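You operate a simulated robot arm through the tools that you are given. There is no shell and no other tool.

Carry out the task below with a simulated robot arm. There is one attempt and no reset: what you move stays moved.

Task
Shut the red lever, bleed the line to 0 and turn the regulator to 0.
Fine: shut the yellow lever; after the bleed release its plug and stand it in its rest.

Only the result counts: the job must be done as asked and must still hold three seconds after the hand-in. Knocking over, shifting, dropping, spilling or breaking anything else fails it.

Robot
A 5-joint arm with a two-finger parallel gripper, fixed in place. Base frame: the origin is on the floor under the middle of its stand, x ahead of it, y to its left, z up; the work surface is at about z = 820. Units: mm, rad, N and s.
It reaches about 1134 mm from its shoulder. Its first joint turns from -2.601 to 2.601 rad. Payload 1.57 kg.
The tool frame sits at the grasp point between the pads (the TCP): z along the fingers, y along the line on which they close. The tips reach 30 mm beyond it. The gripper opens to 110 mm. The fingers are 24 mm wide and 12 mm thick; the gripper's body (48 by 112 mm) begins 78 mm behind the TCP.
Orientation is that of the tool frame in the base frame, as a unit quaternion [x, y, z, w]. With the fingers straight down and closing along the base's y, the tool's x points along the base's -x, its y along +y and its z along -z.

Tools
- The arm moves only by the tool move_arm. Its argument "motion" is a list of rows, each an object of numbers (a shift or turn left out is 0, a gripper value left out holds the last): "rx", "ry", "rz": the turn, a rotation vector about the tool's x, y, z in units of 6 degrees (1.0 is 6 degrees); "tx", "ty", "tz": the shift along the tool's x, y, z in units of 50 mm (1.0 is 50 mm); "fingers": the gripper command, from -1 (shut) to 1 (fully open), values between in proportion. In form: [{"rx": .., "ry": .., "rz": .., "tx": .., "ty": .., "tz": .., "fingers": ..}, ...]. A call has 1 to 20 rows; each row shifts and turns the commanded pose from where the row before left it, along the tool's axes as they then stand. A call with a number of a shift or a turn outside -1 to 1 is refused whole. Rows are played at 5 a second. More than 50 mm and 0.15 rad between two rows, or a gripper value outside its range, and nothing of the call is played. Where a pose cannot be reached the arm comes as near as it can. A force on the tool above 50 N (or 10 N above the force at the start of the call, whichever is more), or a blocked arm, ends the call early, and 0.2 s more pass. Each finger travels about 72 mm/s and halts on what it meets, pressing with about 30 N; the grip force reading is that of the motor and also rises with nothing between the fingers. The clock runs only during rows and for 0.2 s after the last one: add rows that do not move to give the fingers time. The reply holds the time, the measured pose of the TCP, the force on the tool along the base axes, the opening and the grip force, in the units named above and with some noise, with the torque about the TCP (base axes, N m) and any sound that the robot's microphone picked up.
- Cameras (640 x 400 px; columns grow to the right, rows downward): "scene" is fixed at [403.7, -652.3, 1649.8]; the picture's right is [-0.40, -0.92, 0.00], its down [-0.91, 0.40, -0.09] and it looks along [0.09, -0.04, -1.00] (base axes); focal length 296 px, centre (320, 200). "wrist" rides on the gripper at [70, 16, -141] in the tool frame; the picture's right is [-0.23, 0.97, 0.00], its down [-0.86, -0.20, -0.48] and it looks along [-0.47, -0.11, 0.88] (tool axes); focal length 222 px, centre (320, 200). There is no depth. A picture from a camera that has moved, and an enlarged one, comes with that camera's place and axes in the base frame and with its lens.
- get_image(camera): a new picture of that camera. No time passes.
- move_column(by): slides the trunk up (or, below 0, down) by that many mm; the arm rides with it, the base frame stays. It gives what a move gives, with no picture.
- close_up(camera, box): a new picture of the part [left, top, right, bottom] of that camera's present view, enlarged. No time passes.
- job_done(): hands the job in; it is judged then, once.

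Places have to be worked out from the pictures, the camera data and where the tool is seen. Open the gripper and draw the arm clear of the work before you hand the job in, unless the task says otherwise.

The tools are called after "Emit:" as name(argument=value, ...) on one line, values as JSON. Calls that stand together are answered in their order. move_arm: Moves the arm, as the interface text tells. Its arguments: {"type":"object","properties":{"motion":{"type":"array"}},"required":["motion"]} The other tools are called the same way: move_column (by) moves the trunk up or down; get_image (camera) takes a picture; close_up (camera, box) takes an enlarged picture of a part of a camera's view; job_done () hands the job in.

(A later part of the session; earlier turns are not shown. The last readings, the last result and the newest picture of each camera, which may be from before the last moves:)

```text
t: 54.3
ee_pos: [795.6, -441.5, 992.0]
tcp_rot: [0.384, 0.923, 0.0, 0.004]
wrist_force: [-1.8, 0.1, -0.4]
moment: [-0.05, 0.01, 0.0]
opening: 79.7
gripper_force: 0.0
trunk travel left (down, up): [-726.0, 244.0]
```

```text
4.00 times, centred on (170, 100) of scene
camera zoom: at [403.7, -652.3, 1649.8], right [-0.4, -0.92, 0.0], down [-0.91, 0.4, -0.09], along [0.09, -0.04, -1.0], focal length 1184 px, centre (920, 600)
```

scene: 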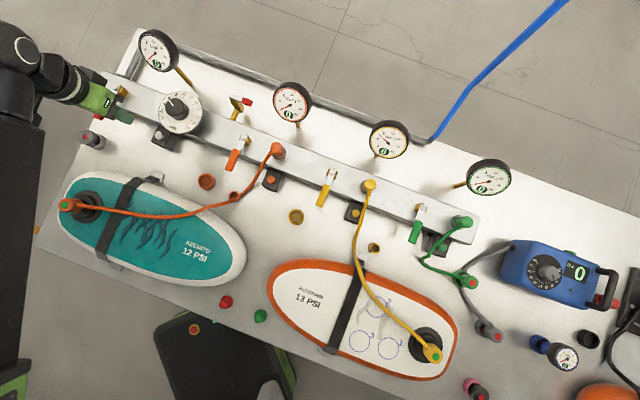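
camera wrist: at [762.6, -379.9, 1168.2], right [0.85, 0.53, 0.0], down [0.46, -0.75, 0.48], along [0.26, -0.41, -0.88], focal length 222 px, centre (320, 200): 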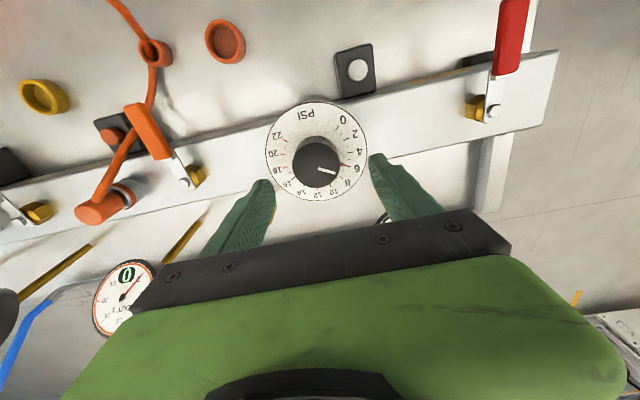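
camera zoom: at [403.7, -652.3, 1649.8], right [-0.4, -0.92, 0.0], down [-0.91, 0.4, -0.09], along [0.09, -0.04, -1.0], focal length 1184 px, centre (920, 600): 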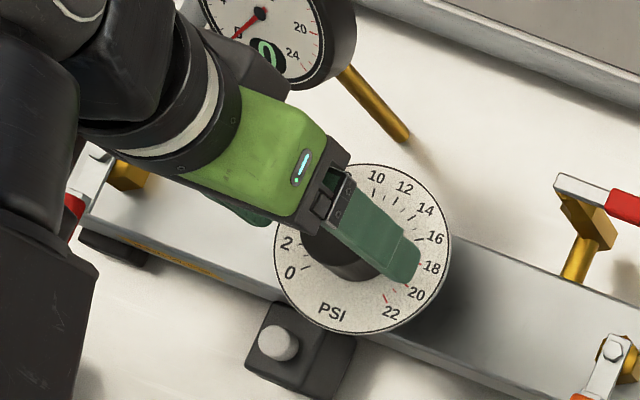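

The knob is centred between the fingers (top z≈973). I lower another 16 mm so the fingertips flank it.

Emit:
move_column(by=-16)

Emit:
close_up(camera="wrist", box=[220, 80, 420, 220])

```text
t: 55.0
ee_pos: [795.0, -441.4, 977.7]
tcp_rot: [0.385, 0.923, 0.0, 0.005]
wrist_force: [0.5, 0.0, 0.4]
moment: [0.01, -0.01, 0.02]
opening: 79.9
gripper_force: 0.1
trunk travel left (down, up): [-710.0, 260.0]
```

```text
2.86 times, centred on (320, 150) of wrist
camera zoom: at [757.0, -379.7, 1117.3], right [0.85, 0.53, 0.0], down [0.46, -0.75, 0.48], along [0.26, -0.41, -0.88], focal length 635 px, centre (320, 343)
```

zoom: 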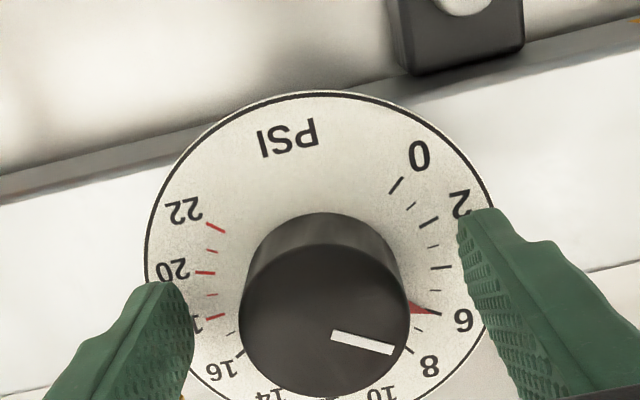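

Aligned within about a millimetre. I close the fingers on the knob.

Emit:
move_arm(motion=[{"fingers": -1}, {}, {}, {}, {}])

Emit:
close_up(camera="wrist", box=[220, 80, 420, 220])

```text
t: 56.2
ee_pos: [795.2, -441.7, 977.3]
tcp_rot: [0.383, 0.924, 0.0, 0.004]
wrist_force: [1.2, -0.3, 1.1]
moment: [-0.48, 0.58, -0.05]
opening: 45.3
gripper_force: 44.5
trunk travel left (down, up): [-710.0, 260.0]
```

```text
2.86 times, centred on (320, 150) of wrist
camera zoom: at [757.1, -379.7, 1117.2], right [0.85, 0.53, 0.0], down [0.46, -0.75, 0.48], along [0.26, -0.41, -0.87], focal length 635 px, centre (320, 343)
```

zoom: 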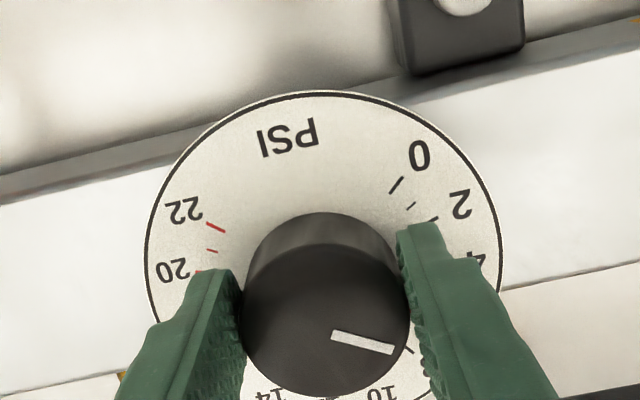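

Gripped at 45 mm. From 6 down to 0 is about 72° counter-clockwise seen from above (negative about tool z). I rotate first 3 rows to confirm the direction.

Emit:
move_arm(motion=[{"rz": -1}, {"rz": -1}, {"rz": -1}])

Emit:
close_up(camera="wrist", box=[220, 80, 420, 220])

Emit:
close_up(camera="scene", box=[100, 50, 240, 150])

```text
t: 57.0
ee_pos: [795.0, -442.4, 976.3]
tcp_rot: [0.234, 0.972, -0.001, 0.003]
wrist_force: [-8.9, -3.9, -4.9]
moment: [-0.06, 0.44, -0.03]
opening: 45.5
gripper_force: 45.2
trunk travel left (down, up): [-710.0, 260.0]
```

```text
2.86 times, centred on (320, 150) of wrist
camera zoom: at [739.3, -395.7, 1117.3], right [0.65, 0.76, 0.0], down [0.67, -0.57, 0.48], along [0.37, -0.31, -0.87], focal length 635 px, centre (320, 343)
```

zoom: 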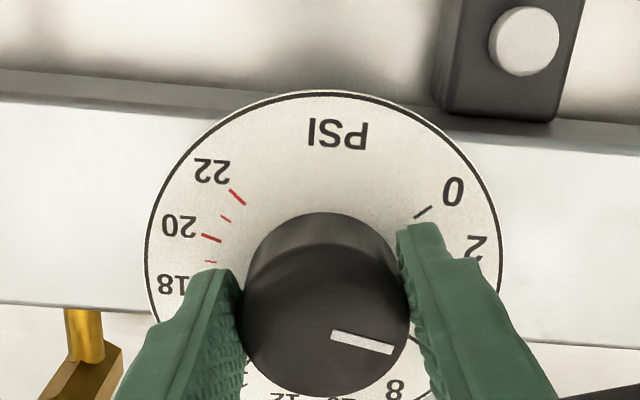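

```text
4.00 times, centred on (170, 100) of scene
camera zoom: at [403.7, -652.3, 1649.8], right [-0.4, -0.92, 0.0], down [-0.91, 0.4, -0.09], along [0.09, -0.04, -1.0], focal length 1184 px, centre (920, 600)
```

zoom: 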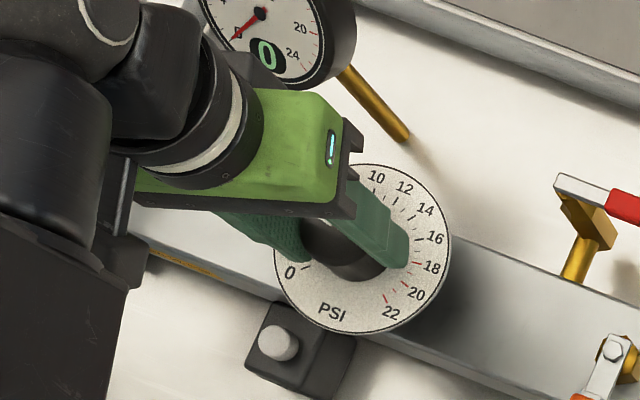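

The knob turns with the gripper in the right direction. I continue 8 more rows.

Emit:
move_arm(motion=[{"rz": -1}, {"rz": -1}, {"rz": -1}, {"rz": -1}, {"rz": -1}, {"rz": -1}, {"rz": -1}, {"rz": -1}])

Emit:
close_up(camera="wrist", box=[220, 80, 420, 220])

Emit:
close_up(camera="scene", box=[100, 50, 240, 150])

```text
t: 58.8
ee_pos: [795.2, -446.5, 976.7]
tcp_rot: [-0.181, 0.983, -0.003, 0.004]
wrist_force: [-4.6, -36.9, 8.7]
moment: [0.42, -0.42, -0.18]
opening: 45.7
gripper_force: 45.0
trunk travel left (down, up): [-710.0, 260.0]
```

```text
2.86 times, centred on (320, 150) of wrist
camera zoom: at [722.5, -455.1, 1117.1], right [-0.13, 0.99, -0.01], down [0.87, 0.12, 0.48], along [0.48, 0.06, -0.87], focal length 635 px, centre (320, 343)
```

zoom: 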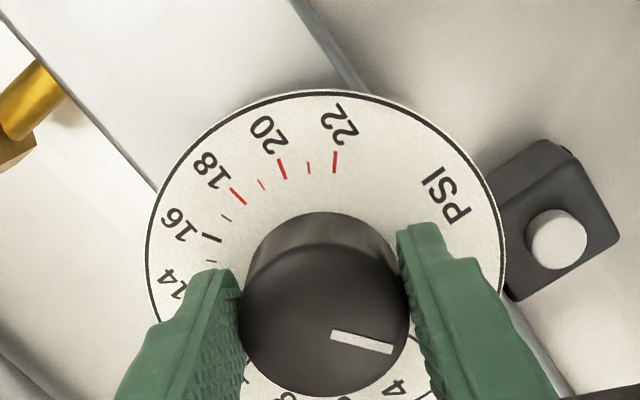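

```text
4.00 times, centred on (170, 100) of scene
camera zoom: at [403.7, -652.3, 1649.8], right [-0.4, -0.92, 0.0], down [-0.91, 0.4, -0.09], along [0.09, -0.04, -1.0], focal length 1184 px, centre (920, 600)
```

zoom: 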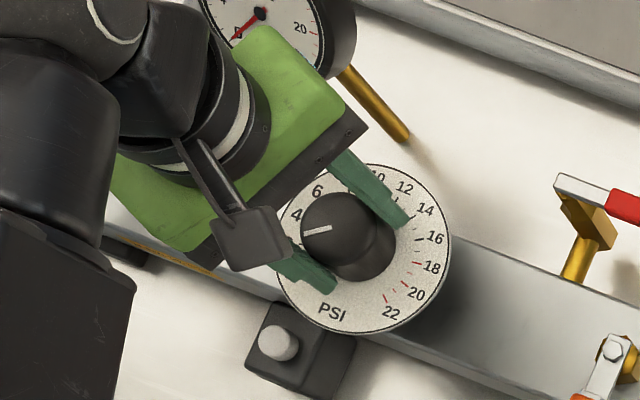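

The pointer is near 0.5, and a lateral force of ~37 N has built up from a small axis offset. I relieve it by shifting ~4.8 mm toward −y, then turn the last 6°.

Emit:
move_arm(motion=[{"tx": 0.034, "ty": -0.09}, {"rz": -0.5}, {"rz": -0.5}])

Emit:
close_up(camera="wrist", box=[220, 80, 420, 220])

Emit:
close_up(camera="scene", box=[130, 70, 220, 130])

```text
t: 59.6
ee_pos: [794.3, -447.0, 977.0]
tcp_rot: [-0.232, 0.973, -0.001, 0.003]
wrist_force: [-6.3, -16.4, 3.7]
moment: [0.25, 1.26, -0.57]
opening: 45.6
gripper_force: 45.1
trunk travel left (down, up): [-710.0, 260.0]
```

```text
2.86 times, centred on (320, 150) of wrist
camera zoom: at [724.6, -463.7, 1117.3], right [-0.24, 0.97, 0.0], down [0.85, 0.21, 0.48], along [0.47, 0.11, -0.88], focal length 635 px, centre (320, 343)
```

zoom: 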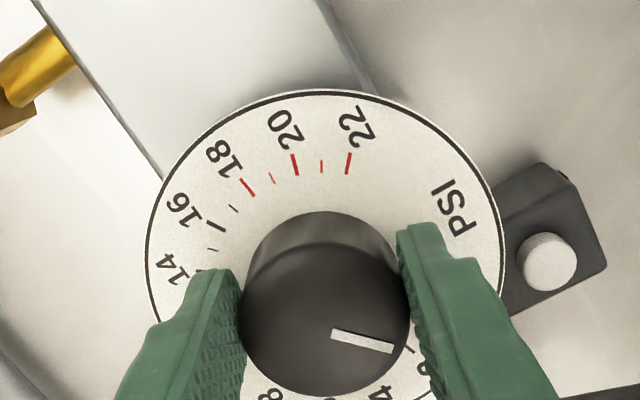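

```text
6.67 times, centred on (175, 100) of scene
camera zoom: at [403.7, -652.3, 1649.8], right [-0.4, -0.92, 0.0], down [-0.91, 0.4, -0.09], along [0.09, -0.04, -1.0], focal length 1974 px, centre (1287, 867)
```

zoom: 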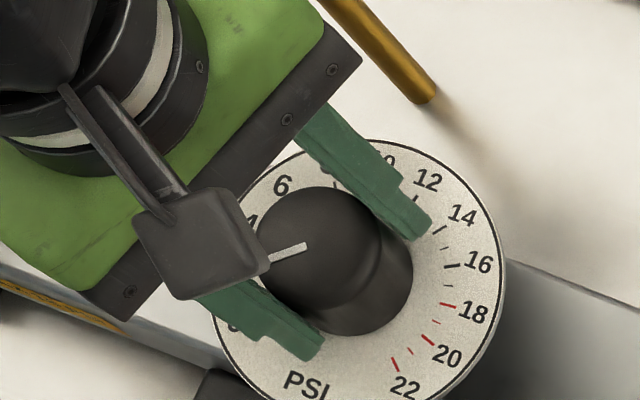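

Total rotation is ~72°. I open the fingers and raise to inspect the pointer.

Emit:
move_arm(motion=[{"fingers": 0.45}, {}, {}, {}, {}])

Emit:
move_column(by=50)

Emit:
close_up(camera="wrist", box=[240, 80, 400, 200])

Emit:
close_up(camera="scene", box=[130, 70, 220, 130])

```text
t: 60.8
ee_pos: [795.9, -446.4, 976.8]
tcp_rot: [-0.232, 0.973, -0.002, 0.003]
wrist_force: [0.2, -0.2, 0.1]
moment: [0.03, 0.01, -0.02]
opening: 80.1
gripper_force: 0.0
trunk travel left (down, up): [-710.0, 260.0]
```

```text
t: 61.7
ee_pos: [796.3, -446.1, 1027.5]
tcp_rot: [-0.233, 0.973, -0.002, 0.003]
wrist_force: [0.8, -0.1, 0.0]
moment: [0.0, 0.0, -0.03]
opening: 79.9
gripper_force: 0.0
trunk travel left (down, up): [-760.0, 210.0]
```

```text
3.33 times, centred on (320, 140) of wrist
camera zoom: at [725.8, -461.9, 1167.2], right [-0.24, 0.97, 0.0], down [0.85, 0.21, 0.48], along [0.47, 0.11, -0.88], focal length 740 px, centre (320, 400)
```

zoom: 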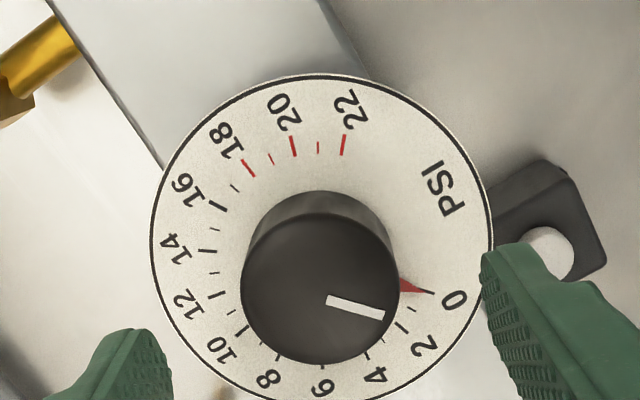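

```text
6.67 times, centred on (175, 100) of scene
camera zoom: at [403.7, -652.3, 1649.8], right [-0.4, -0.92, 0.0], down [-0.91, 0.4, -0.09], along [0.09, -0.04, -1.0], focal length 1974 px, centre (1287, 867)
```

zoom: 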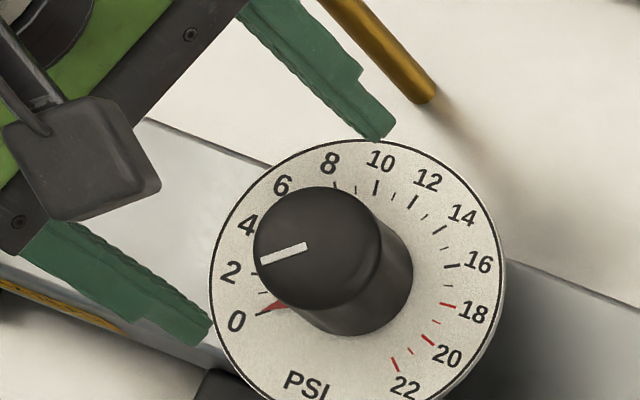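

The red wedge now points at the 0 mark. I zoom further to check the exact alignment.

Emit:
close_up(camera="wrist", box=[325, 130, 375, 170])

Emit:
close_up(camera="scene", box=[155, 100, 185, 122])

```text
10.00 times, centred on (350, 150) of wrist
camera zoom: at [725.8, -461.9, 1167.2], right [-0.24, 0.97, 0.0], down [0.85, 0.21, 0.48], along [0.47, 0.11, -0.88], focal length 2221 px, centre (20, 700)
```

zoom: 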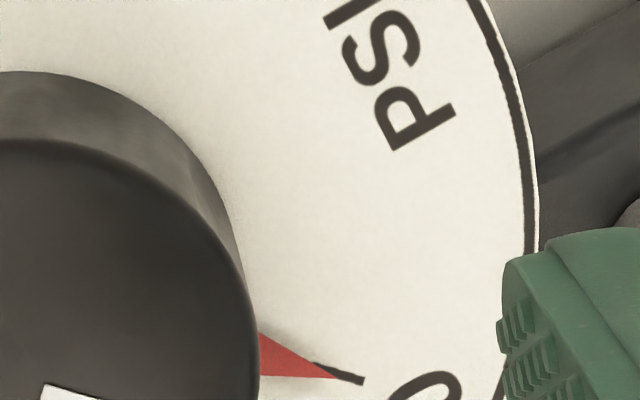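

```text
16.00 times, centred on (170, 111) of scene
camera zoom: at [403.7, -652.3, 1649.8], right [-0.4, -0.92, 0.0], down [-0.91, 0.4, -0.09], along [0.09, -0.04, -1.0], focal length 4738 px, centre (2720, 1624)
```

zoom: 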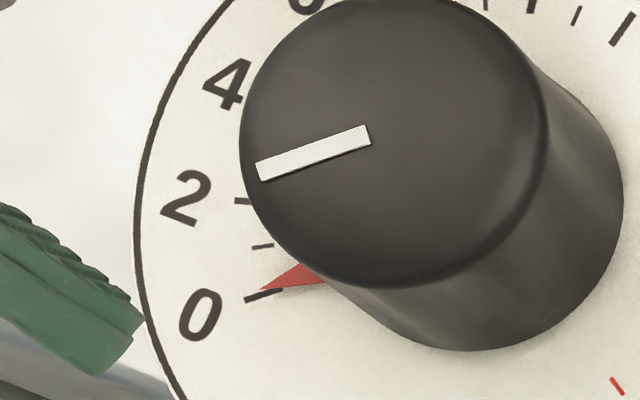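

The tip is about 1–1.5° short of the 0 tick. The knob is now well centred, so I lower again, regrip and turn a further ~1.7°.

Emit:
move_column(by=-50)

Emit:
move_arm(motion=[{"fingers": -1}, {}, {}, {}, {"rz": -0.15}, {"rz": -0.15}, {}, {}])

```text
t: 62.6
ee_pos: [794.7, -445.7, 976.4]
tcp_rot: [-0.233, 0.973, -0.002, 0.003]
wrist_force: [0.0, 0.3, 0.5]
moment: [-0.01, -0.01, 0.0]
opening: 79.7
gripper_force: 0.0
trunk travel left (down, up): [-710.0, 260.0]
```

```text
t: 64.4
ee_pos: [795.7, -447.3, 976.3]
tcp_rot: [-0.247, 0.969, -0.002, 0.004]
wrist_force: [9.2, -10.0, 10.5]
moment: [0.68, -0.28, -0.64]
opening: 45.8
gripper_force: 45.3
trunk travel left (down, up): [-710.0, 260.0]
```

Turned ~1.7° more. I open, raise and recheck the pointer.

Emit:
move_arm(motion=[{"fingers": 0.45}, {}, {}, {}, {}])

Emit:
move_column(by=60)

Emit:
close_up(camera="wrist", box=[325, 130, 375, 170])

Emit:
close_up(camera="scene", box=[155, 100, 185, 122])

Emit:
close_up(camera="scene", box=[120, 25, 220, 90])

```text
t: 65.6
ee_pos: [794.7, -446.8, 976.5]
tcp_rot: [-0.247, 0.969, -0.002, 0.003]
wrist_force: [0.2, 0.0, 0.1]
moment: [0.02, 0.02, 0.01]
opening: 80.2
gripper_force: 0.1
trunk travel left (down, up): [-710.0, 260.0]
```

```text
t: 66.6
ee_pos: [795.3, -447.0, 1035.5]
tcp_rot: [-0.247, 0.969, -0.002, 0.003]
wrist_force: [0.3, 0.5, 0.2]
moment: [-0.05, 0.02, 0.0]
opening: 79.8
gripper_force: 0.1
trunk travel left (down, up): [-770.0, 200.0]
```

```text
10.00 times, centred on (350, 150) of wrist
camera zoom: at [726.3, -464.8, 1177.2], right [-0.27, 0.96, 0.0], down [0.84, 0.24, 0.48], along [0.47, 0.13, -0.88], focal length 2221 px, centre (20, 700)
```

zoom: 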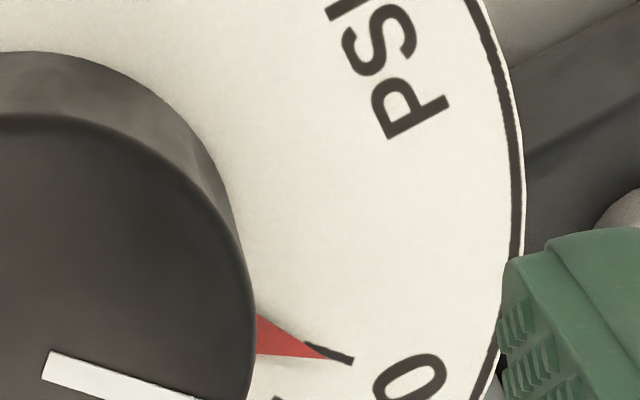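

```text
16.00 times, centred on (170, 111) of scene
camera zoom: at [403.7, -652.3, 1649.8], right [-0.4, -0.92, 0.0], down [-0.91, 0.4, -0.09], along [0.09, -0.04, -1.0], focal length 4738 px, centre (2720, 1624)
```

zoom: 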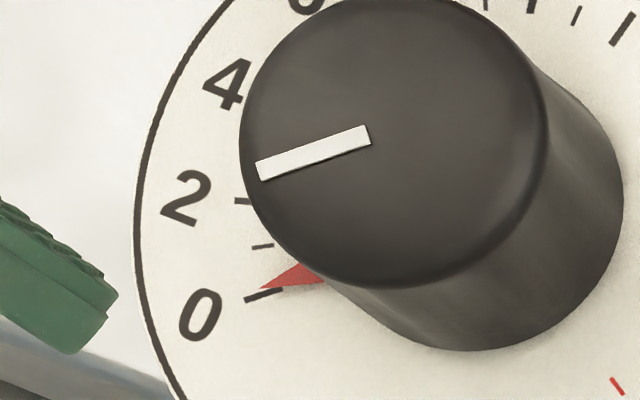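

```text
6.15 times, centred on (170, 58) of scene
camera zoom: at [403.7, -652.3, 1649.8], right [-0.4, -0.92, 0.0], down [-0.91, 0.4, -0.09], along [0.09, -0.04, -1.0], focal length 1822 px, centre (1243, 1077)
```

zoom: 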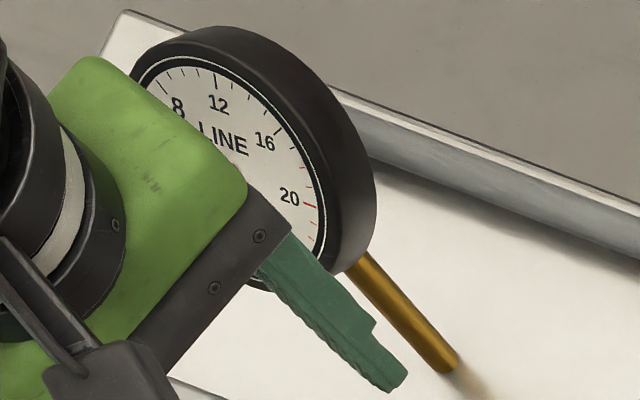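

The white line did not move at all with the second turn, so the regulator sits on its 0 stop. Next is the yellow RELEASE button, estimated near (398, −746); I rotate the tool back to 45° and close the fingers.

Emit:
move_arm(motion=[{"rz": 1, "fingers": -1}, {"rz": 1}, {"rz": 1}, {"rz": 1}, {"rz": 1}, {"rz": 1}, {"rz": 1}, {"rz": 1}, {"rz": 1}, {"rz": 1}, {"rz": 1}, {"rz": 1}, {"rz": 0.27}])

Emit:
close_up(camera="scene", box=[120, 25, 220, 90])

```text
t: 69.4
ee_pos: [795.8, -446.0, 1036.7]
tcp_rot: [0.383, 0.924, 0.0, 0.004]
wrist_force: [-0.8, 0.3, 0.2]
moment: [-0.04, -0.02, -0.02]
opening: 0.1
gripper_force: 21.3
trunk travel left (down, up): [-770.0, 200.0]
```

```text
6.15 times, centred on (170, 58) of scene
camera zoom: at [403.7, -652.3, 1649.8], right [-0.4, -0.92, 0.0], down [-0.91, 0.4, -0.09], along [0.09, -0.04, -1.0], focal length 1822 px, centre (1243, 1077)
```

zoom: 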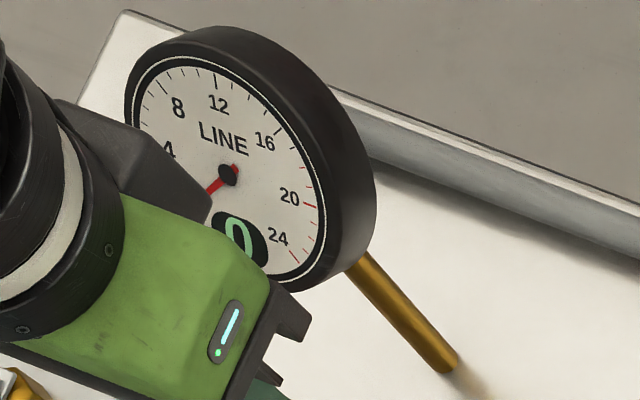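

LINE still reads 0. I travel in front of the manifold to above the yellow RELEASE button.

Emit:
move_arm(motion=[{"tx": 0.7}, {"tx": 0.7}, {"ty": -1}, {"ty": -1}, {"ty": -1}, {"ty": -1}, {"ty": -1}, {"ty": -1}, {"ty": -1}, {"ty": -1}, {"ty": -1}, {"ty": -0.71}, {}])

Emit:
get_image(camera="wrist")

Emit:
get_image(camera="scene")

```text
t: 72.2
ee_pos: [399.9, -738.3, 1036.3]
tcp_rot: [0.383, 0.924, 0.001, 0.004]
wrist_force: [0.1, 0.4, -0.6]
moment: [-0.02, 0.0, 0.01]
opening: 0.0
gripper_force: 21.3
out of reach, approached as far as the arm can: row 12
trunk travel left (down, up): [-770.0, 200.0]
```

```text
taken
camera wrist: at [362.5, -676.9, 1177.3], right [0.85, 0.53, 0.0], down [0.46, -0.74, 0.48], along [0.26, -0.41, -0.88], focal length 222 px, centre (320, 200)
```

wrist: 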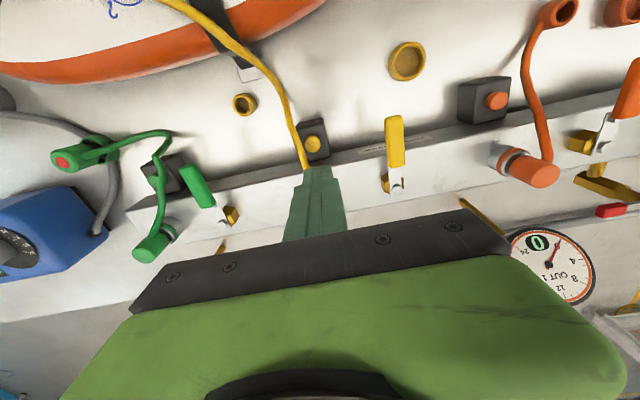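

```text
taken
```

scene: 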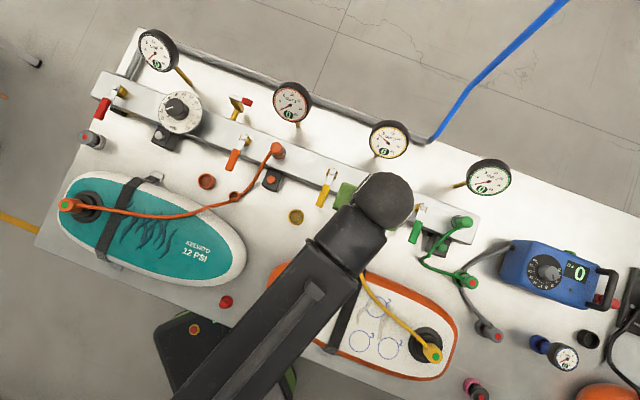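

The button is visible just left of the tool axis, hose beside it. I zoom in to measure the button and hose.

Emit:
close_up(camera="wrist", box=[270, 100, 370, 180])

```text
5.00 times, centred on (320, 140) of wrist
camera zoom: at [362.5, -676.9, 1177.3], right [0.85, 0.53, 0.0], down [0.46, -0.74, 0.48], along [0.26, -0.41, -0.88], focal length 1111 px, centre (320, 500)
```

zoom: 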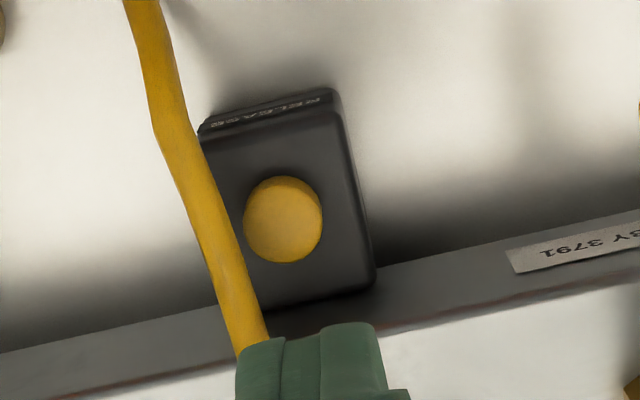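

The button centre is at tool (−3, −11) and the hose edge about 10 mm further out. I shift so the closed fingertips cover the button but stay clear of the hose, then lower.

Emit:
move_arm(motion=[{"tx": -0.064, "ty": -0.09}])

Emit:
move_column(by=-70)

Emit:
close_up(camera="wrist", box=[250, 90, 390, 200])

```text
t: 72.6
ee_pos: [399.9, -745.4, 1036.3]
tcp_rot: [0.383, 0.924, 0.0, 0.003]
wrist_force: [-0.7, 0.1, -0.5]
moment: [0.0, 0.03, 0.01]
opening: 0.0
gripper_force: 21.4
trunk travel left (down, up): [-770.0, 200.0]
```

```text
t: 73.7
ee_pos: [400.6, -744.2, 967.1]
tcp_rot: [0.383, 0.924, 0.001, 0.004]
wrist_force: [-0.4, -0.2, 0.3]
moment: [0.02, 0.07, 0.01]
opening: 0.0
gripper_force: 21.7
trunk travel left (down, up): [-700.0, 270.0]
```

```text
3.64 times, centred on (320, 145) of wrist
camera zoom: at [362.6, -683.0, 1107.3], right [0.85, 0.53, 0.0], down [0.46, -0.74, 0.48], along [0.26, -0.41, -0.88], focal length 808 px, centre (320, 400)
```

zoom: 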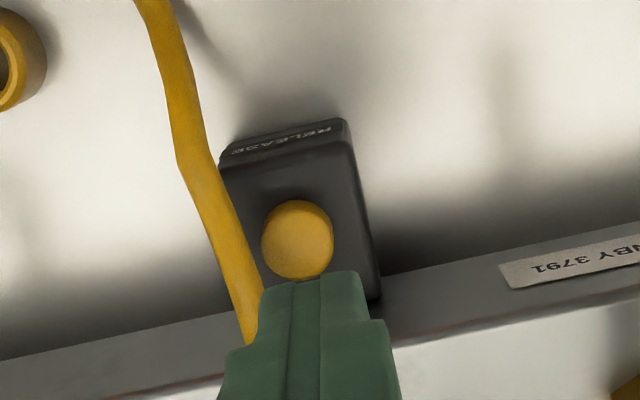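

The hose skims close to the finger's left edge, so I shift 2.5 mm further away and lower to just above the button.

Emit:
move_arm(motion=[{"ty": 0.05, "tx": 0.03}])

Emit:
move_column(by=-50)

Emit:
close_up(camera="wrist", box=[250, 90, 390, 200])

Emit:
close_up(camera="scene", box=[310, 150, 430, 230])

```text
t: 74.1
ee_pos: [401.2, -741.3, 966.7]
tcp_rot: [0.383, 0.924, 0.001, 0.005]
wrist_force: [0.5, -0.2, -0.1]
moment: [0.0, 0.02, -0.03]
opening: 0.0
gripper_force: 21.4
trunk travel left (down, up): [-700.0, 270.0]
```

```text
t: 75.0
ee_pos: [402.1, -741.0, 916.8]
tcp_rot: [0.382, 0.924, 0.0, 0.003]
wrist_force: [-1.1, 1.0, -0.7]
moment: [0.02, 0.01, 0.01]
opening: 0.1
gripper_force: 21.6
trunk travel left (down, up): [-650.0, 320.0]
```

```text
3.64 times, centred on (320, 145) of wrist
camera zoom: at [363.4, -679.9, 1057.3], right [0.85, 0.53, 0.0], down [0.46, -0.74, 0.48], along [0.26, -0.41, -0.88], focal length 808 px, centre (320, 400)
```

zoom: 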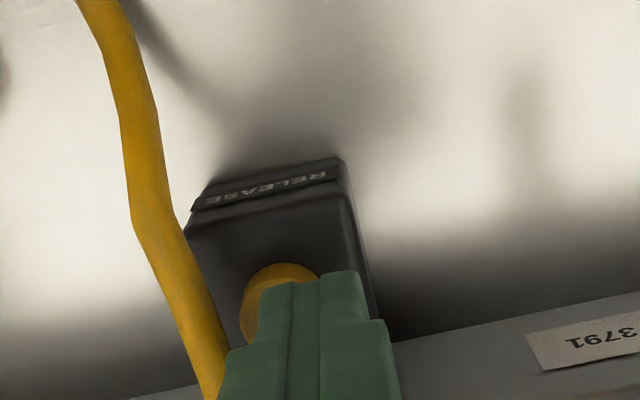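

```text
5.00 times, centred on (370, 190) of scene
camera zoom: at [403.7, -652.3, 1649.8], right [-0.4, -0.92, 0.0], down [-0.91, 0.4, -0.09], along [0.09, -0.04, -1.0], focal length 1481 px, centre (70, 250)
```

zoom: 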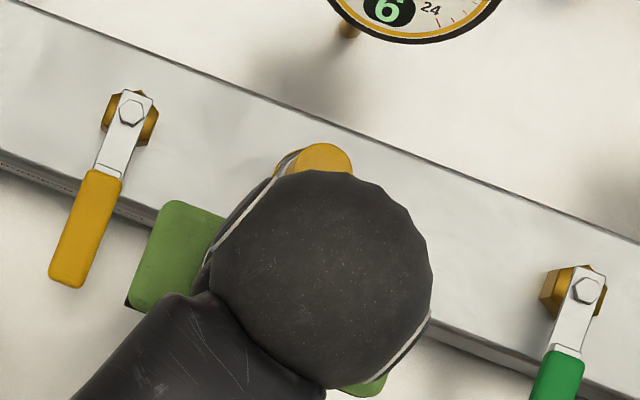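

Tip z≈887 just above the button, no contact. I lower 8 mm, then small steps.

Emit:
move_column(by=-8)

Emit:
move_column(by=-3)

```text
t: 75.6
ee_pos: [401.8, -741.8, 908.7]
tcp_rot: [0.383, 0.924, 0.0, 0.004]
wrist_force: [0.4, 0.6, 0.2]
moment: [-0.01, 0.0, 0.02]
opening: 0.2
gripper_force: 21.9
trunk travel left (down, up): [-642.0, 328.0]
```

```text
t: 76.1
ee_pos: [401.5, -742.1, 904.9]
tcp_rot: [0.383, 0.924, 0.001, 0.004]
wrist_force: [1.0, 0.1, 1.4]
moment: [-0.02, 0.02, 0.01]
opening: 0.3
gripper_force: 21.8
trunk travel left (down, up): [-639.0, 331.0]
```

Light contact (1.4 N). I press 2 mm further and listen for the click.

Emit:
move_column(by=-2)

```text
t: 76.6
ee_pos: [402.1, -742.1, 904.1]
tcp_rot: [0.383, 0.924, 0.0, 0.004]
wrist_force: [0.2, -0.3, 2.8]
moment: [-0.01, 0.01, -0.03]
opening: 0.0
gripper_force: 21.4
trunk travel left (down, up): [-637.0, 333.0]
heard: click
```

Click heard. I check whether the yellow plug changed (popped or indicator) in the views.

Emit:
get_image(camera="scene")

Emit:
close_up(camera="scene", box=[330, 140, 430, 210])

Emit:
close_up(camera="scene", box=[400, 320, 464, 376])

Emit:
get_image(camera="wrist")

```text
taken
```

scene: 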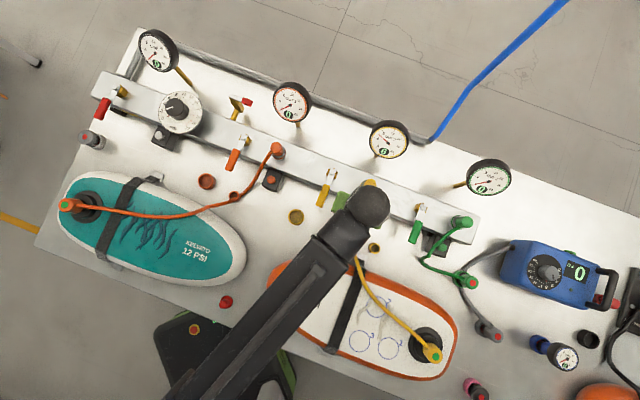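

```text
5.71 times, centred on (380, 175) of scene
camera zoom: at [403.7, -652.3, 1649.8], right [-0.4, -0.92, 0.0], down [-0.91, 0.4, -0.09], along [0.09, -0.04, -1.0], focal length 1692 px, centre (-23, 343)
```

zoom: 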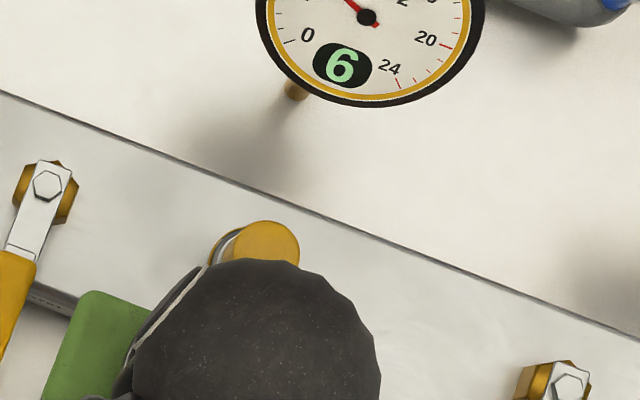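

```text
7.14 times, centred on (432, 348) of scene
camera zoom: at [403.7, -652.3, 1649.8], right [-0.4, -0.92, 0.0], down [-0.91, 0.4, -0.09], along [0.09, -0.04, -1.0], focal length 2115 px, centre (-480, -857)
```

zoom: 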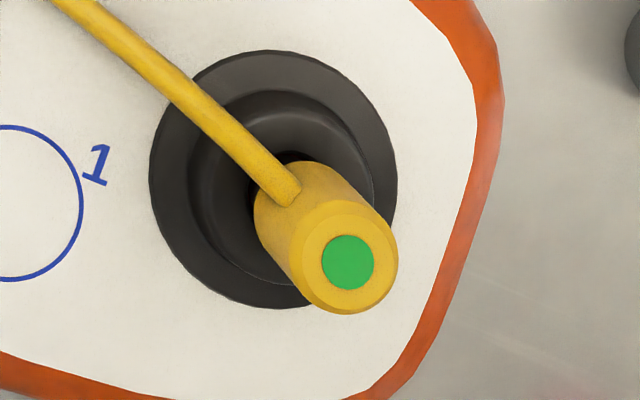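

```text
taken
camera wrist: at [363.3, -679.8, 1044.4], right [0.85, 0.53, 0.0], down [0.46, -0.74, 0.48], along [0.26, -0.41, -0.87], focal length 222 px, centre (320, 200)
```

wrist: 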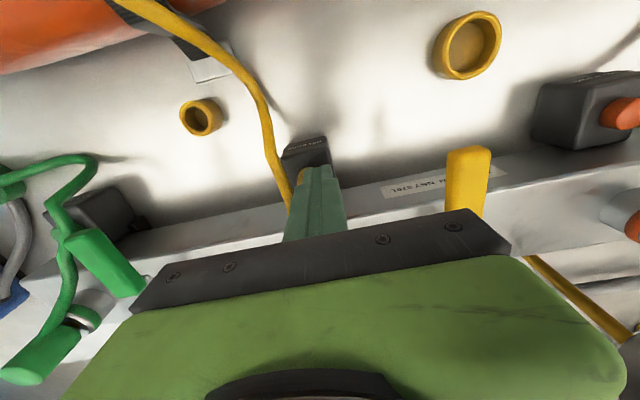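

Nothing obvious from here; I raise the trunk 130 mm and inspect the plug.

Emit:
move_column(by=130)

Emit:
get_image(camera="wrist")

Emit:
close_up(camera="scene", box=[330, 140, 430, 210])

```text
t: 78.2
ee_pos: [401.1, -741.4, 1033.8]
tcp_rot: [0.383, 0.924, 0.0, 0.005]
wrist_force: [-0.2, 0.0, 1.0]
moment: [-0.01, -0.03, -0.01]
opening: 0.2
gripper_force: 21.5
trunk travel left (down, up): [-767.0, 203.0]
```

```text
taken
camera wrist: at [363.4, -680.0, 1174.2], right [0.85, 0.53, 0.0], down [0.46, -0.74, 0.48], along [0.26, -0.41, -0.88], focal length 222 px, centre (320, 200)
```

wrist: 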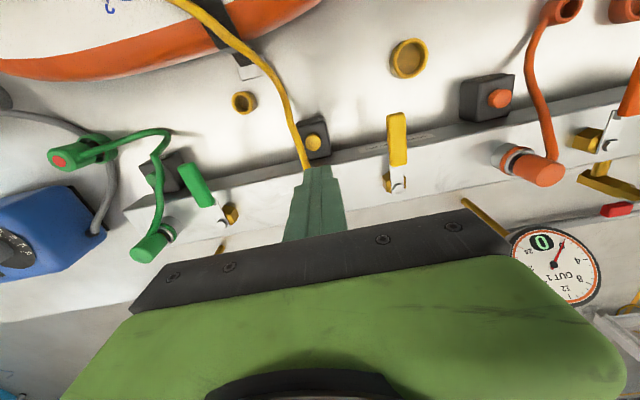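

```text
5.71 times, centred on (380, 175) of scene
camera zoom: at [403.7, -652.3, 1649.8], right [-0.4, -0.92, 0.0], down [-0.91, 0.4, -0.09], along [0.09, -0.04, -1.0], focal length 1692 px, centre (-23, 343)
```

zoom: 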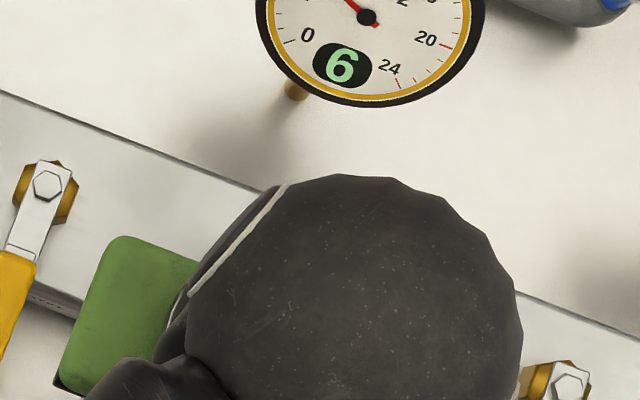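

The gripper hides the plug; I move aside along the manifold to view it.

Emit:
move_arm(motion=[{"ty": 1}, {"ty": 1}, {"tx": 0.6}])

Emit:
get_image(camera="wrist")

Emit:
close_up(camera="wrist", box=[100, 100, 300, 240])

Emit:
close_up(camera="scene", box=[330, 150, 430, 220])

```text
t: 79.0
ee_pos: [450.0, -648.9, 1033.0]
tcp_rot: [0.383, 0.924, 0.0, 0.003]
wrist_force: [-0.3, -0.4, 0.0]
moment: [-0.01, 0.01, 0.02]
opening: 0.1
gripper_force: 21.1
trunk travel left (down, up): [-767.0, 203.0]
```

```text
taken
camera wrist: at [411.8, -588.9, 1174.5], right [0.85, 0.53, 0.0], down [0.46, -0.74, 0.48], along [0.26, -0.41, -0.87], focal length 222 px, centre (320, 200)
```

wrist: 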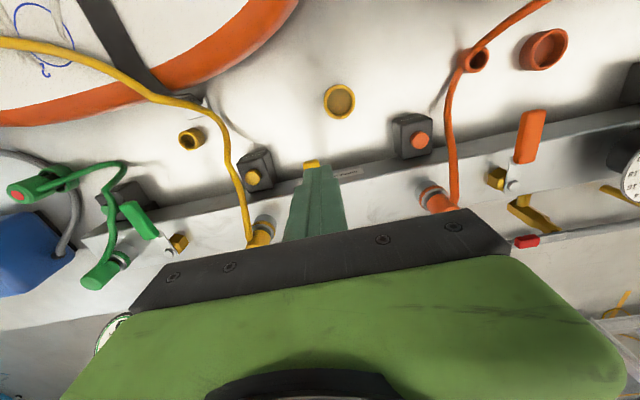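

```text
2.86 times, centred on (200, 170) of wrist
camera zoom: at [411.8, -588.9, 1174.5], right [0.85, 0.53, 0.0], down [0.46, -0.74, 0.48], along [0.26, -0.41, -0.87], focal length 635 px, centre (663, 286)
```

zoom: 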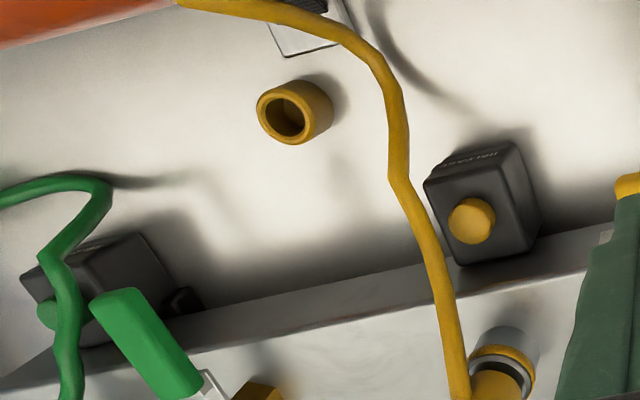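

```text
5.71 times, centred on (380, 185) of scene
camera zoom: at [403.7, -652.3, 1649.8], right [-0.4, -0.92, 0.0], down [-0.91, 0.4, -0.09], along [0.09, -0.04, -1.0], focal length 1692 px, centre (-23, 286)
```

zoom: 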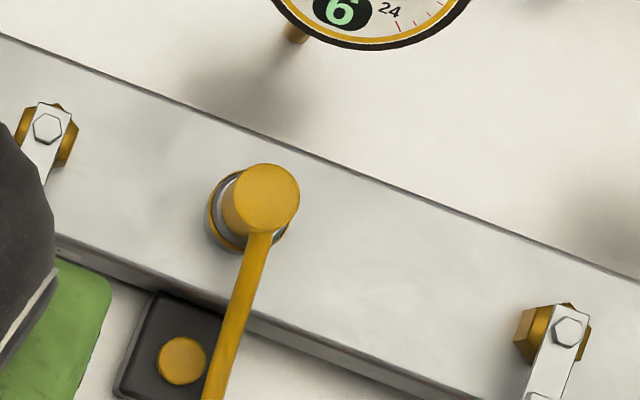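

The plug looks still seated but unlatched presumably. I move above it (estimated (446, −791), top z≈963, Ø≈30 mm) with the fingers open to ~62 mm to grasp it.

Emit:
move_arm(motion=[{"ty": -1, "fingers": 0.13}, {"ty": -1}, {"tx": -0.95}, {"tx": -0.95}, {}, {}])

Emit:
get_image(camera="wrist")

Emit:
close_up(camera="wrist", box=[240, 90, 400, 210])

```text
t: 80.4
ee_pos: [448.8, -787.6, 1033.2]
tcp_rot: [0.383, 0.924, 0.0, 0.003]
wrist_force: [-0.2, 0.2, 1.2]
moment: [0.01, -0.04, 0.03]
opening: 62.3
gripper_force: 0.1
trunk travel left (down, up): [-767.0, 203.0]
```

```text
taken
camera wrist: at [409.2, -725.2, 1174.2], right [0.85, 0.53, 0.0], down [0.46, -0.74, 0.48], along [0.26, -0.41, -0.88], focal length 222 px, centre (320, 200)
```

wrist: 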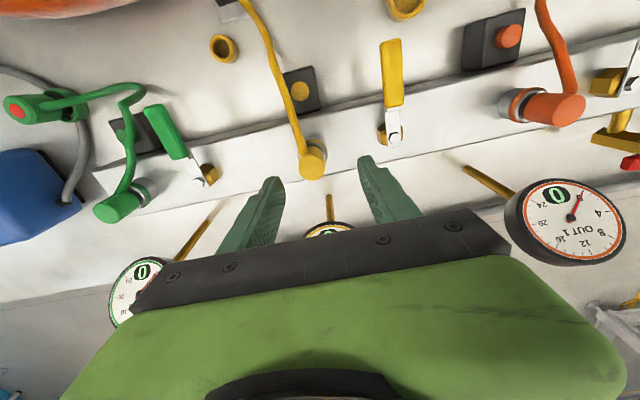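

```text
3.33 times, centred on (320, 150) of wrist
camera zoom: at [409.2, -725.2, 1174.2], right [0.85, 0.53, 0.0], down [0.46, -0.74, 0.48], along [0.26, -0.41, -0.88], focal length 740 px, centre (320, 367)
```

zoom: 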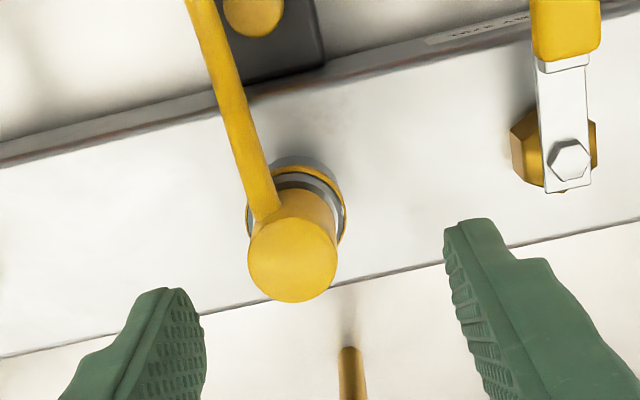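

The plug is at tool (−4, −10); I centre on it and lower 40 mm for a check.

Emit:
move_arm(motion=[{"tx": -0.08, "ty": -0.196}])

Emit:
move_column(by=-40)

Emit:
close_up(camera="wrist", box=[240, 90, 400, 210])

```text
t: 80.8
ee_pos: [443.6, -797.0, 1033.4]
tcp_rot: [0.382, 0.924, 0.0, 0.004]
wrist_force: [0.0, -0.5, 0.5]
moment: [0.04, 0.0, -0.03]
opening: 62.3
gripper_force: 0.0
trunk travel left (down, up): [-767.0, 203.0]
```

```text
t: 81.6
ee_pos: [442.2, -796.4, 994.1]
tcp_rot: [0.383, 0.924, 0.0, 0.005]
wrist_force: [-0.2, 0.0, 0.1]
moment: [0.01, 0.06, 0.01]
opening: 62.0
gripper_force: 0.0
trunk travel left (down, up): [-727.0, 243.0]
```

```text
3.33 times, centred on (320, 150) of wrist
camera zoom: at [404.6, -734.6, 1134.3], right [0.85, 0.53, 0.0], down [0.46, -0.74, 0.48], along [0.26, -0.41, -0.88], focal length 740 px, centre (320, 367)
```

zoom: 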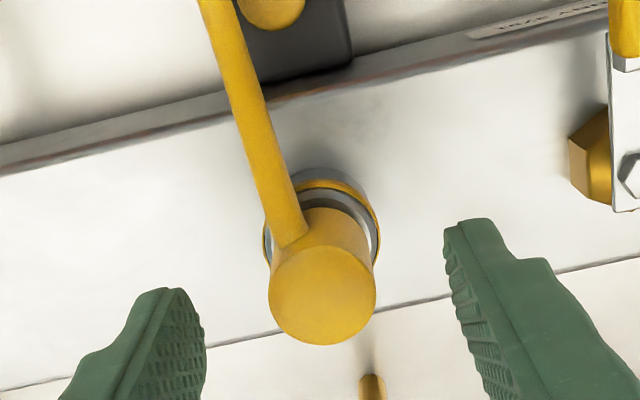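

Centred (plug top z≈965, ring at ≈912). I lower 36 mm so the pads flank the head, then close.

Emit:
move_column(by=-36)

Emit:
move_arm(motion=[{"fingers": -1}, {}, {}, {}, {}])

Emit:
close_up(camera="wrist", box=[240, 90, 400, 210])

```text
t: 82.4
ee_pos: [443.3, -795.8, 959.0]
tcp_rot: [0.382, 0.924, 0.0, 0.004]
wrist_force: [-0.4, 0.2, -0.3]
moment: [-0.02, 0.01, 0.01]
opening: 62.4
gripper_force: 0.1
trunk travel left (down, up): [-691.0, 279.0]
```

```text
t: 83.6
ee_pos: [442.2, -795.9, 957.1]
tcp_rot: [0.382, 0.924, 0.001, 0.004]
wrist_force: [0.8, -0.6, 0.1]
moment: [0.08, -0.08, 0.05]
opening: 26.9
gripper_force: 29.7
trunk travel left (down, up): [-691.0, 279.0]
```

```text
3.33 times, centred on (320, 150) of wrist
camera zoom: at [404.7, -734.6, 1098.3], right [0.85, 0.53, 0.0], down [0.46, -0.74, 0.48], along [0.26, -0.41, -0.88], focal length 740 px, centre (320, 367)
```

zoom: 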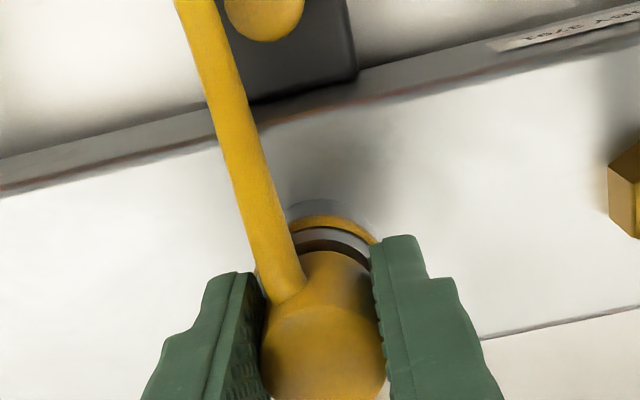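

Gripped at 27 mm. I lift gently 6 mm to test whether the plug is free.

Emit:
move_column(by=6)

Emit:
close_up(camera="wrist", box=[240, 90, 400, 210])

```text
t: 84.2
ee_pos: [443.8, -797.1, 963.9]
tcp_rot: [0.383, 0.924, 0.0, 0.003]
wrist_force: [-0.2, 0.3, -0.2]
moment: [0.01, -0.05, -0.04]
opening: 26.9
gripper_force: 30.5
trunk travel left (down, up): [-697.0, 273.0]
```

```text
3.33 times, centred on (320, 150) of wrist
camera zoom: at [404.6, -734.8, 1104.2], right [0.85, 0.53, 0.0], down [0.46, -0.74, 0.48], along [0.26, -0.41, -0.88], focal length 740 px, centre (320, 367)
```

zoom: 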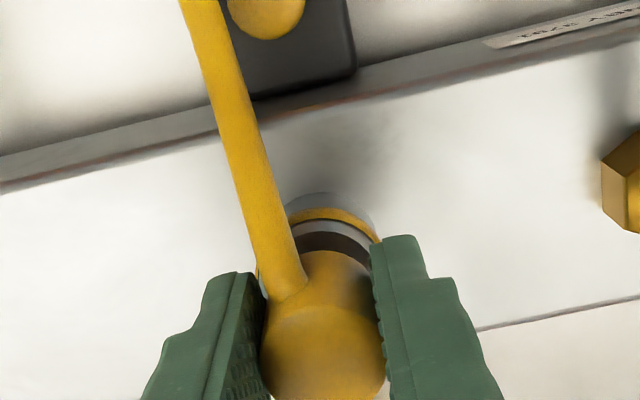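

The plug lifts freely with no resistance. I continue lifting 25 mm, then inspect its lower end.

Emit:
move_column(by=25)

Emit:
close_up(camera="wrist", box=[240, 90, 400, 210])

Emit:
close_up(camera="scene", box=[310, 130, 450, 230])

```text
t: 84.9
ee_pos: [443.2, -796.2, 987.9]
tcp_rot: [0.383, 0.924, -0.001, 0.003]
wrist_force: [0.0, 0.1, -1.2]
moment: [0.01, -0.01, 0.01]
opening: 26.8
gripper_force: 30.0
trunk travel left (down, up): [-722.0, 248.0]
```

```text
3.33 times, centred on (320, 150) of wrist
camera zoom: at [404.7, -734.8, 1129.2], right [0.85, 0.53, 0.0], down [0.46, -0.74, 0.48], along [0.26, -0.41, -0.88], focal length 740 px, centre (320, 367)
```

zoom: 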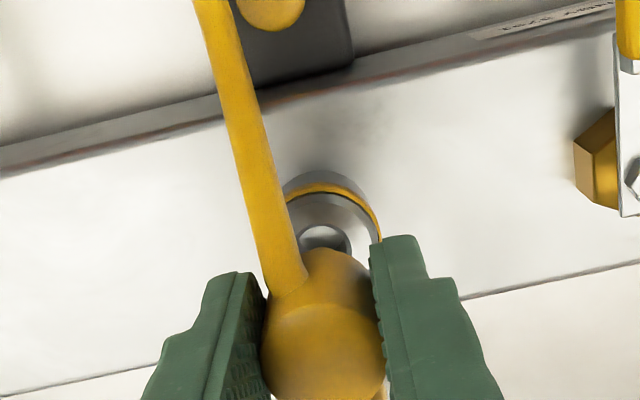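

```text
4.00 times, centred on (380, 180) of scene
camera zoom: at [403.7, -652.3, 1649.8], right [-0.4, -0.92, 0.0], down [-0.91, 0.4, -0.09], along [0.09, -0.04, -1.0], focal length 1184 px, centre (80, 280)
```

zoom: 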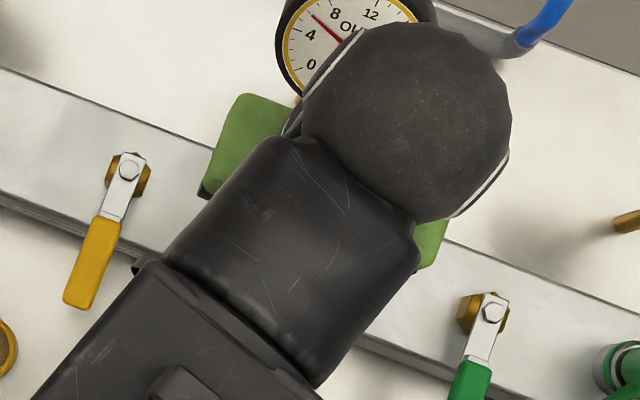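

The plug is out of its socket. Before carrying it, I compare the candidate rests closely, including the occupied green and grey ones.

Emit:
close_up(camera="scene", box=[440, 255, 500, 295])

Emit:
close_up(camera="scene", box=[265, 195, 325, 235])

Emit:
close_up(camera="scene", box=[195, 165, 255, 205])

Emit:
close_up(camera="scene", box=[345, 230, 405, 270])

Emit:
close_up(camera="wrist", box=[0, 60, 240, 220])

```text
10.00 times, centred on (470, 275) of scene
camera zoom: at [403.7, -652.3, 1649.8], right [-0.4, -0.92, 0.0], down [-0.91, 0.4, -0.09], along [0.09, -0.04, -1.0], focal length 2961 px, centre (-1180, -550)
```

zoom: 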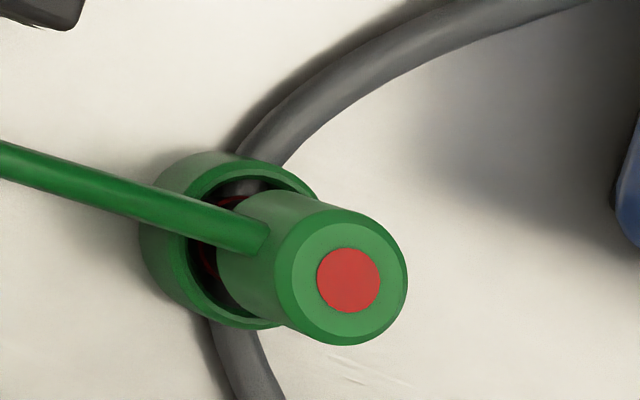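

```text
10.00 times, centred on (295, 215) of scene
camera zoom: at [403.7, -652.3, 1649.8], right [-0.4, -0.92, 0.0], down [-0.91, 0.4, -0.09], along [0.09, -0.04, -1.0], focal length 2961 px, centre (570, 50)
```

zoom: 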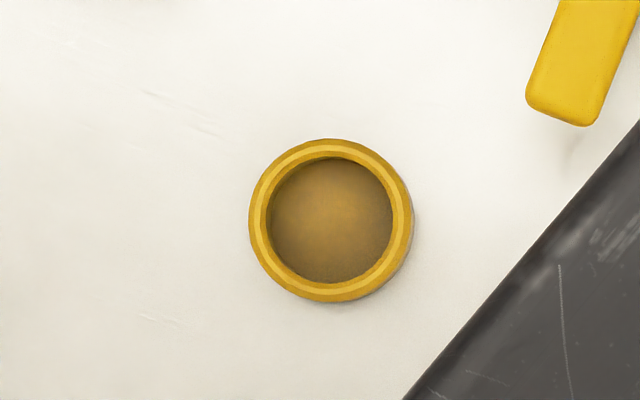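

```text
10.00 times, centred on (225, 185) of scene
camera zoom: at [403.7, -652.3, 1649.8], right [-0.4, -0.92, 0.0], down [-0.91, 0.4, -0.09], along [0.09, -0.04, -1.0], focal length 2961 px, centre (1270, 350)
```

zoom: 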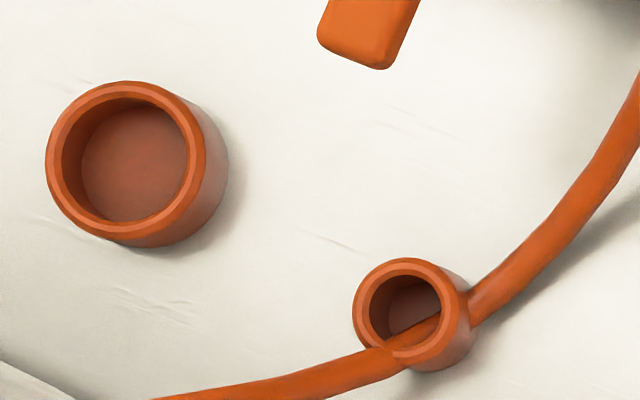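

```text
10.00 times, centred on (375, 250) of scene
camera zoom: at [403.7, -652.3, 1649.8], right [-0.4, -0.92, 0.0], down [-0.91, 0.4, -0.09], along [0.09, -0.04, -1.0], focal length 2961 px, centre (-230, -300)
```

zoom: 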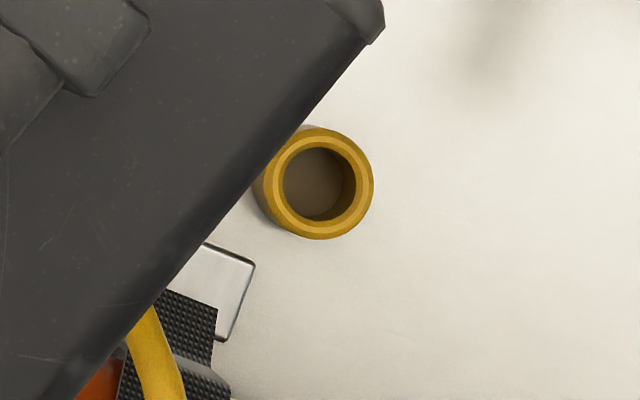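

```text
2.50 times, centred on (120, 140) of wrist
camera zoom: at [404.7, -734.8, 1129.2], right [0.85, 0.53, 0.0], down [0.46, -0.74, 0.48], along [0.26, -0.41, -0.88], focal length 555 px, centre (820, 350)
```

zoom: 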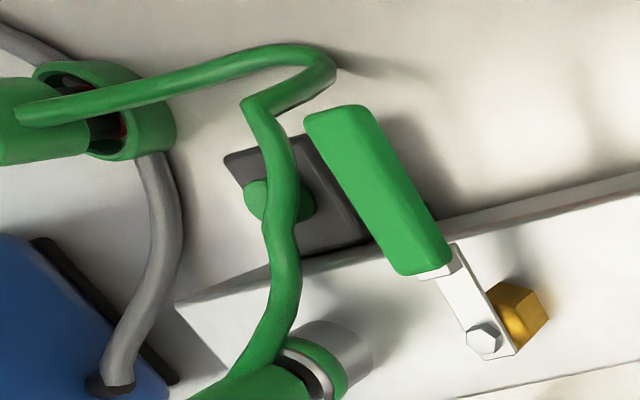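

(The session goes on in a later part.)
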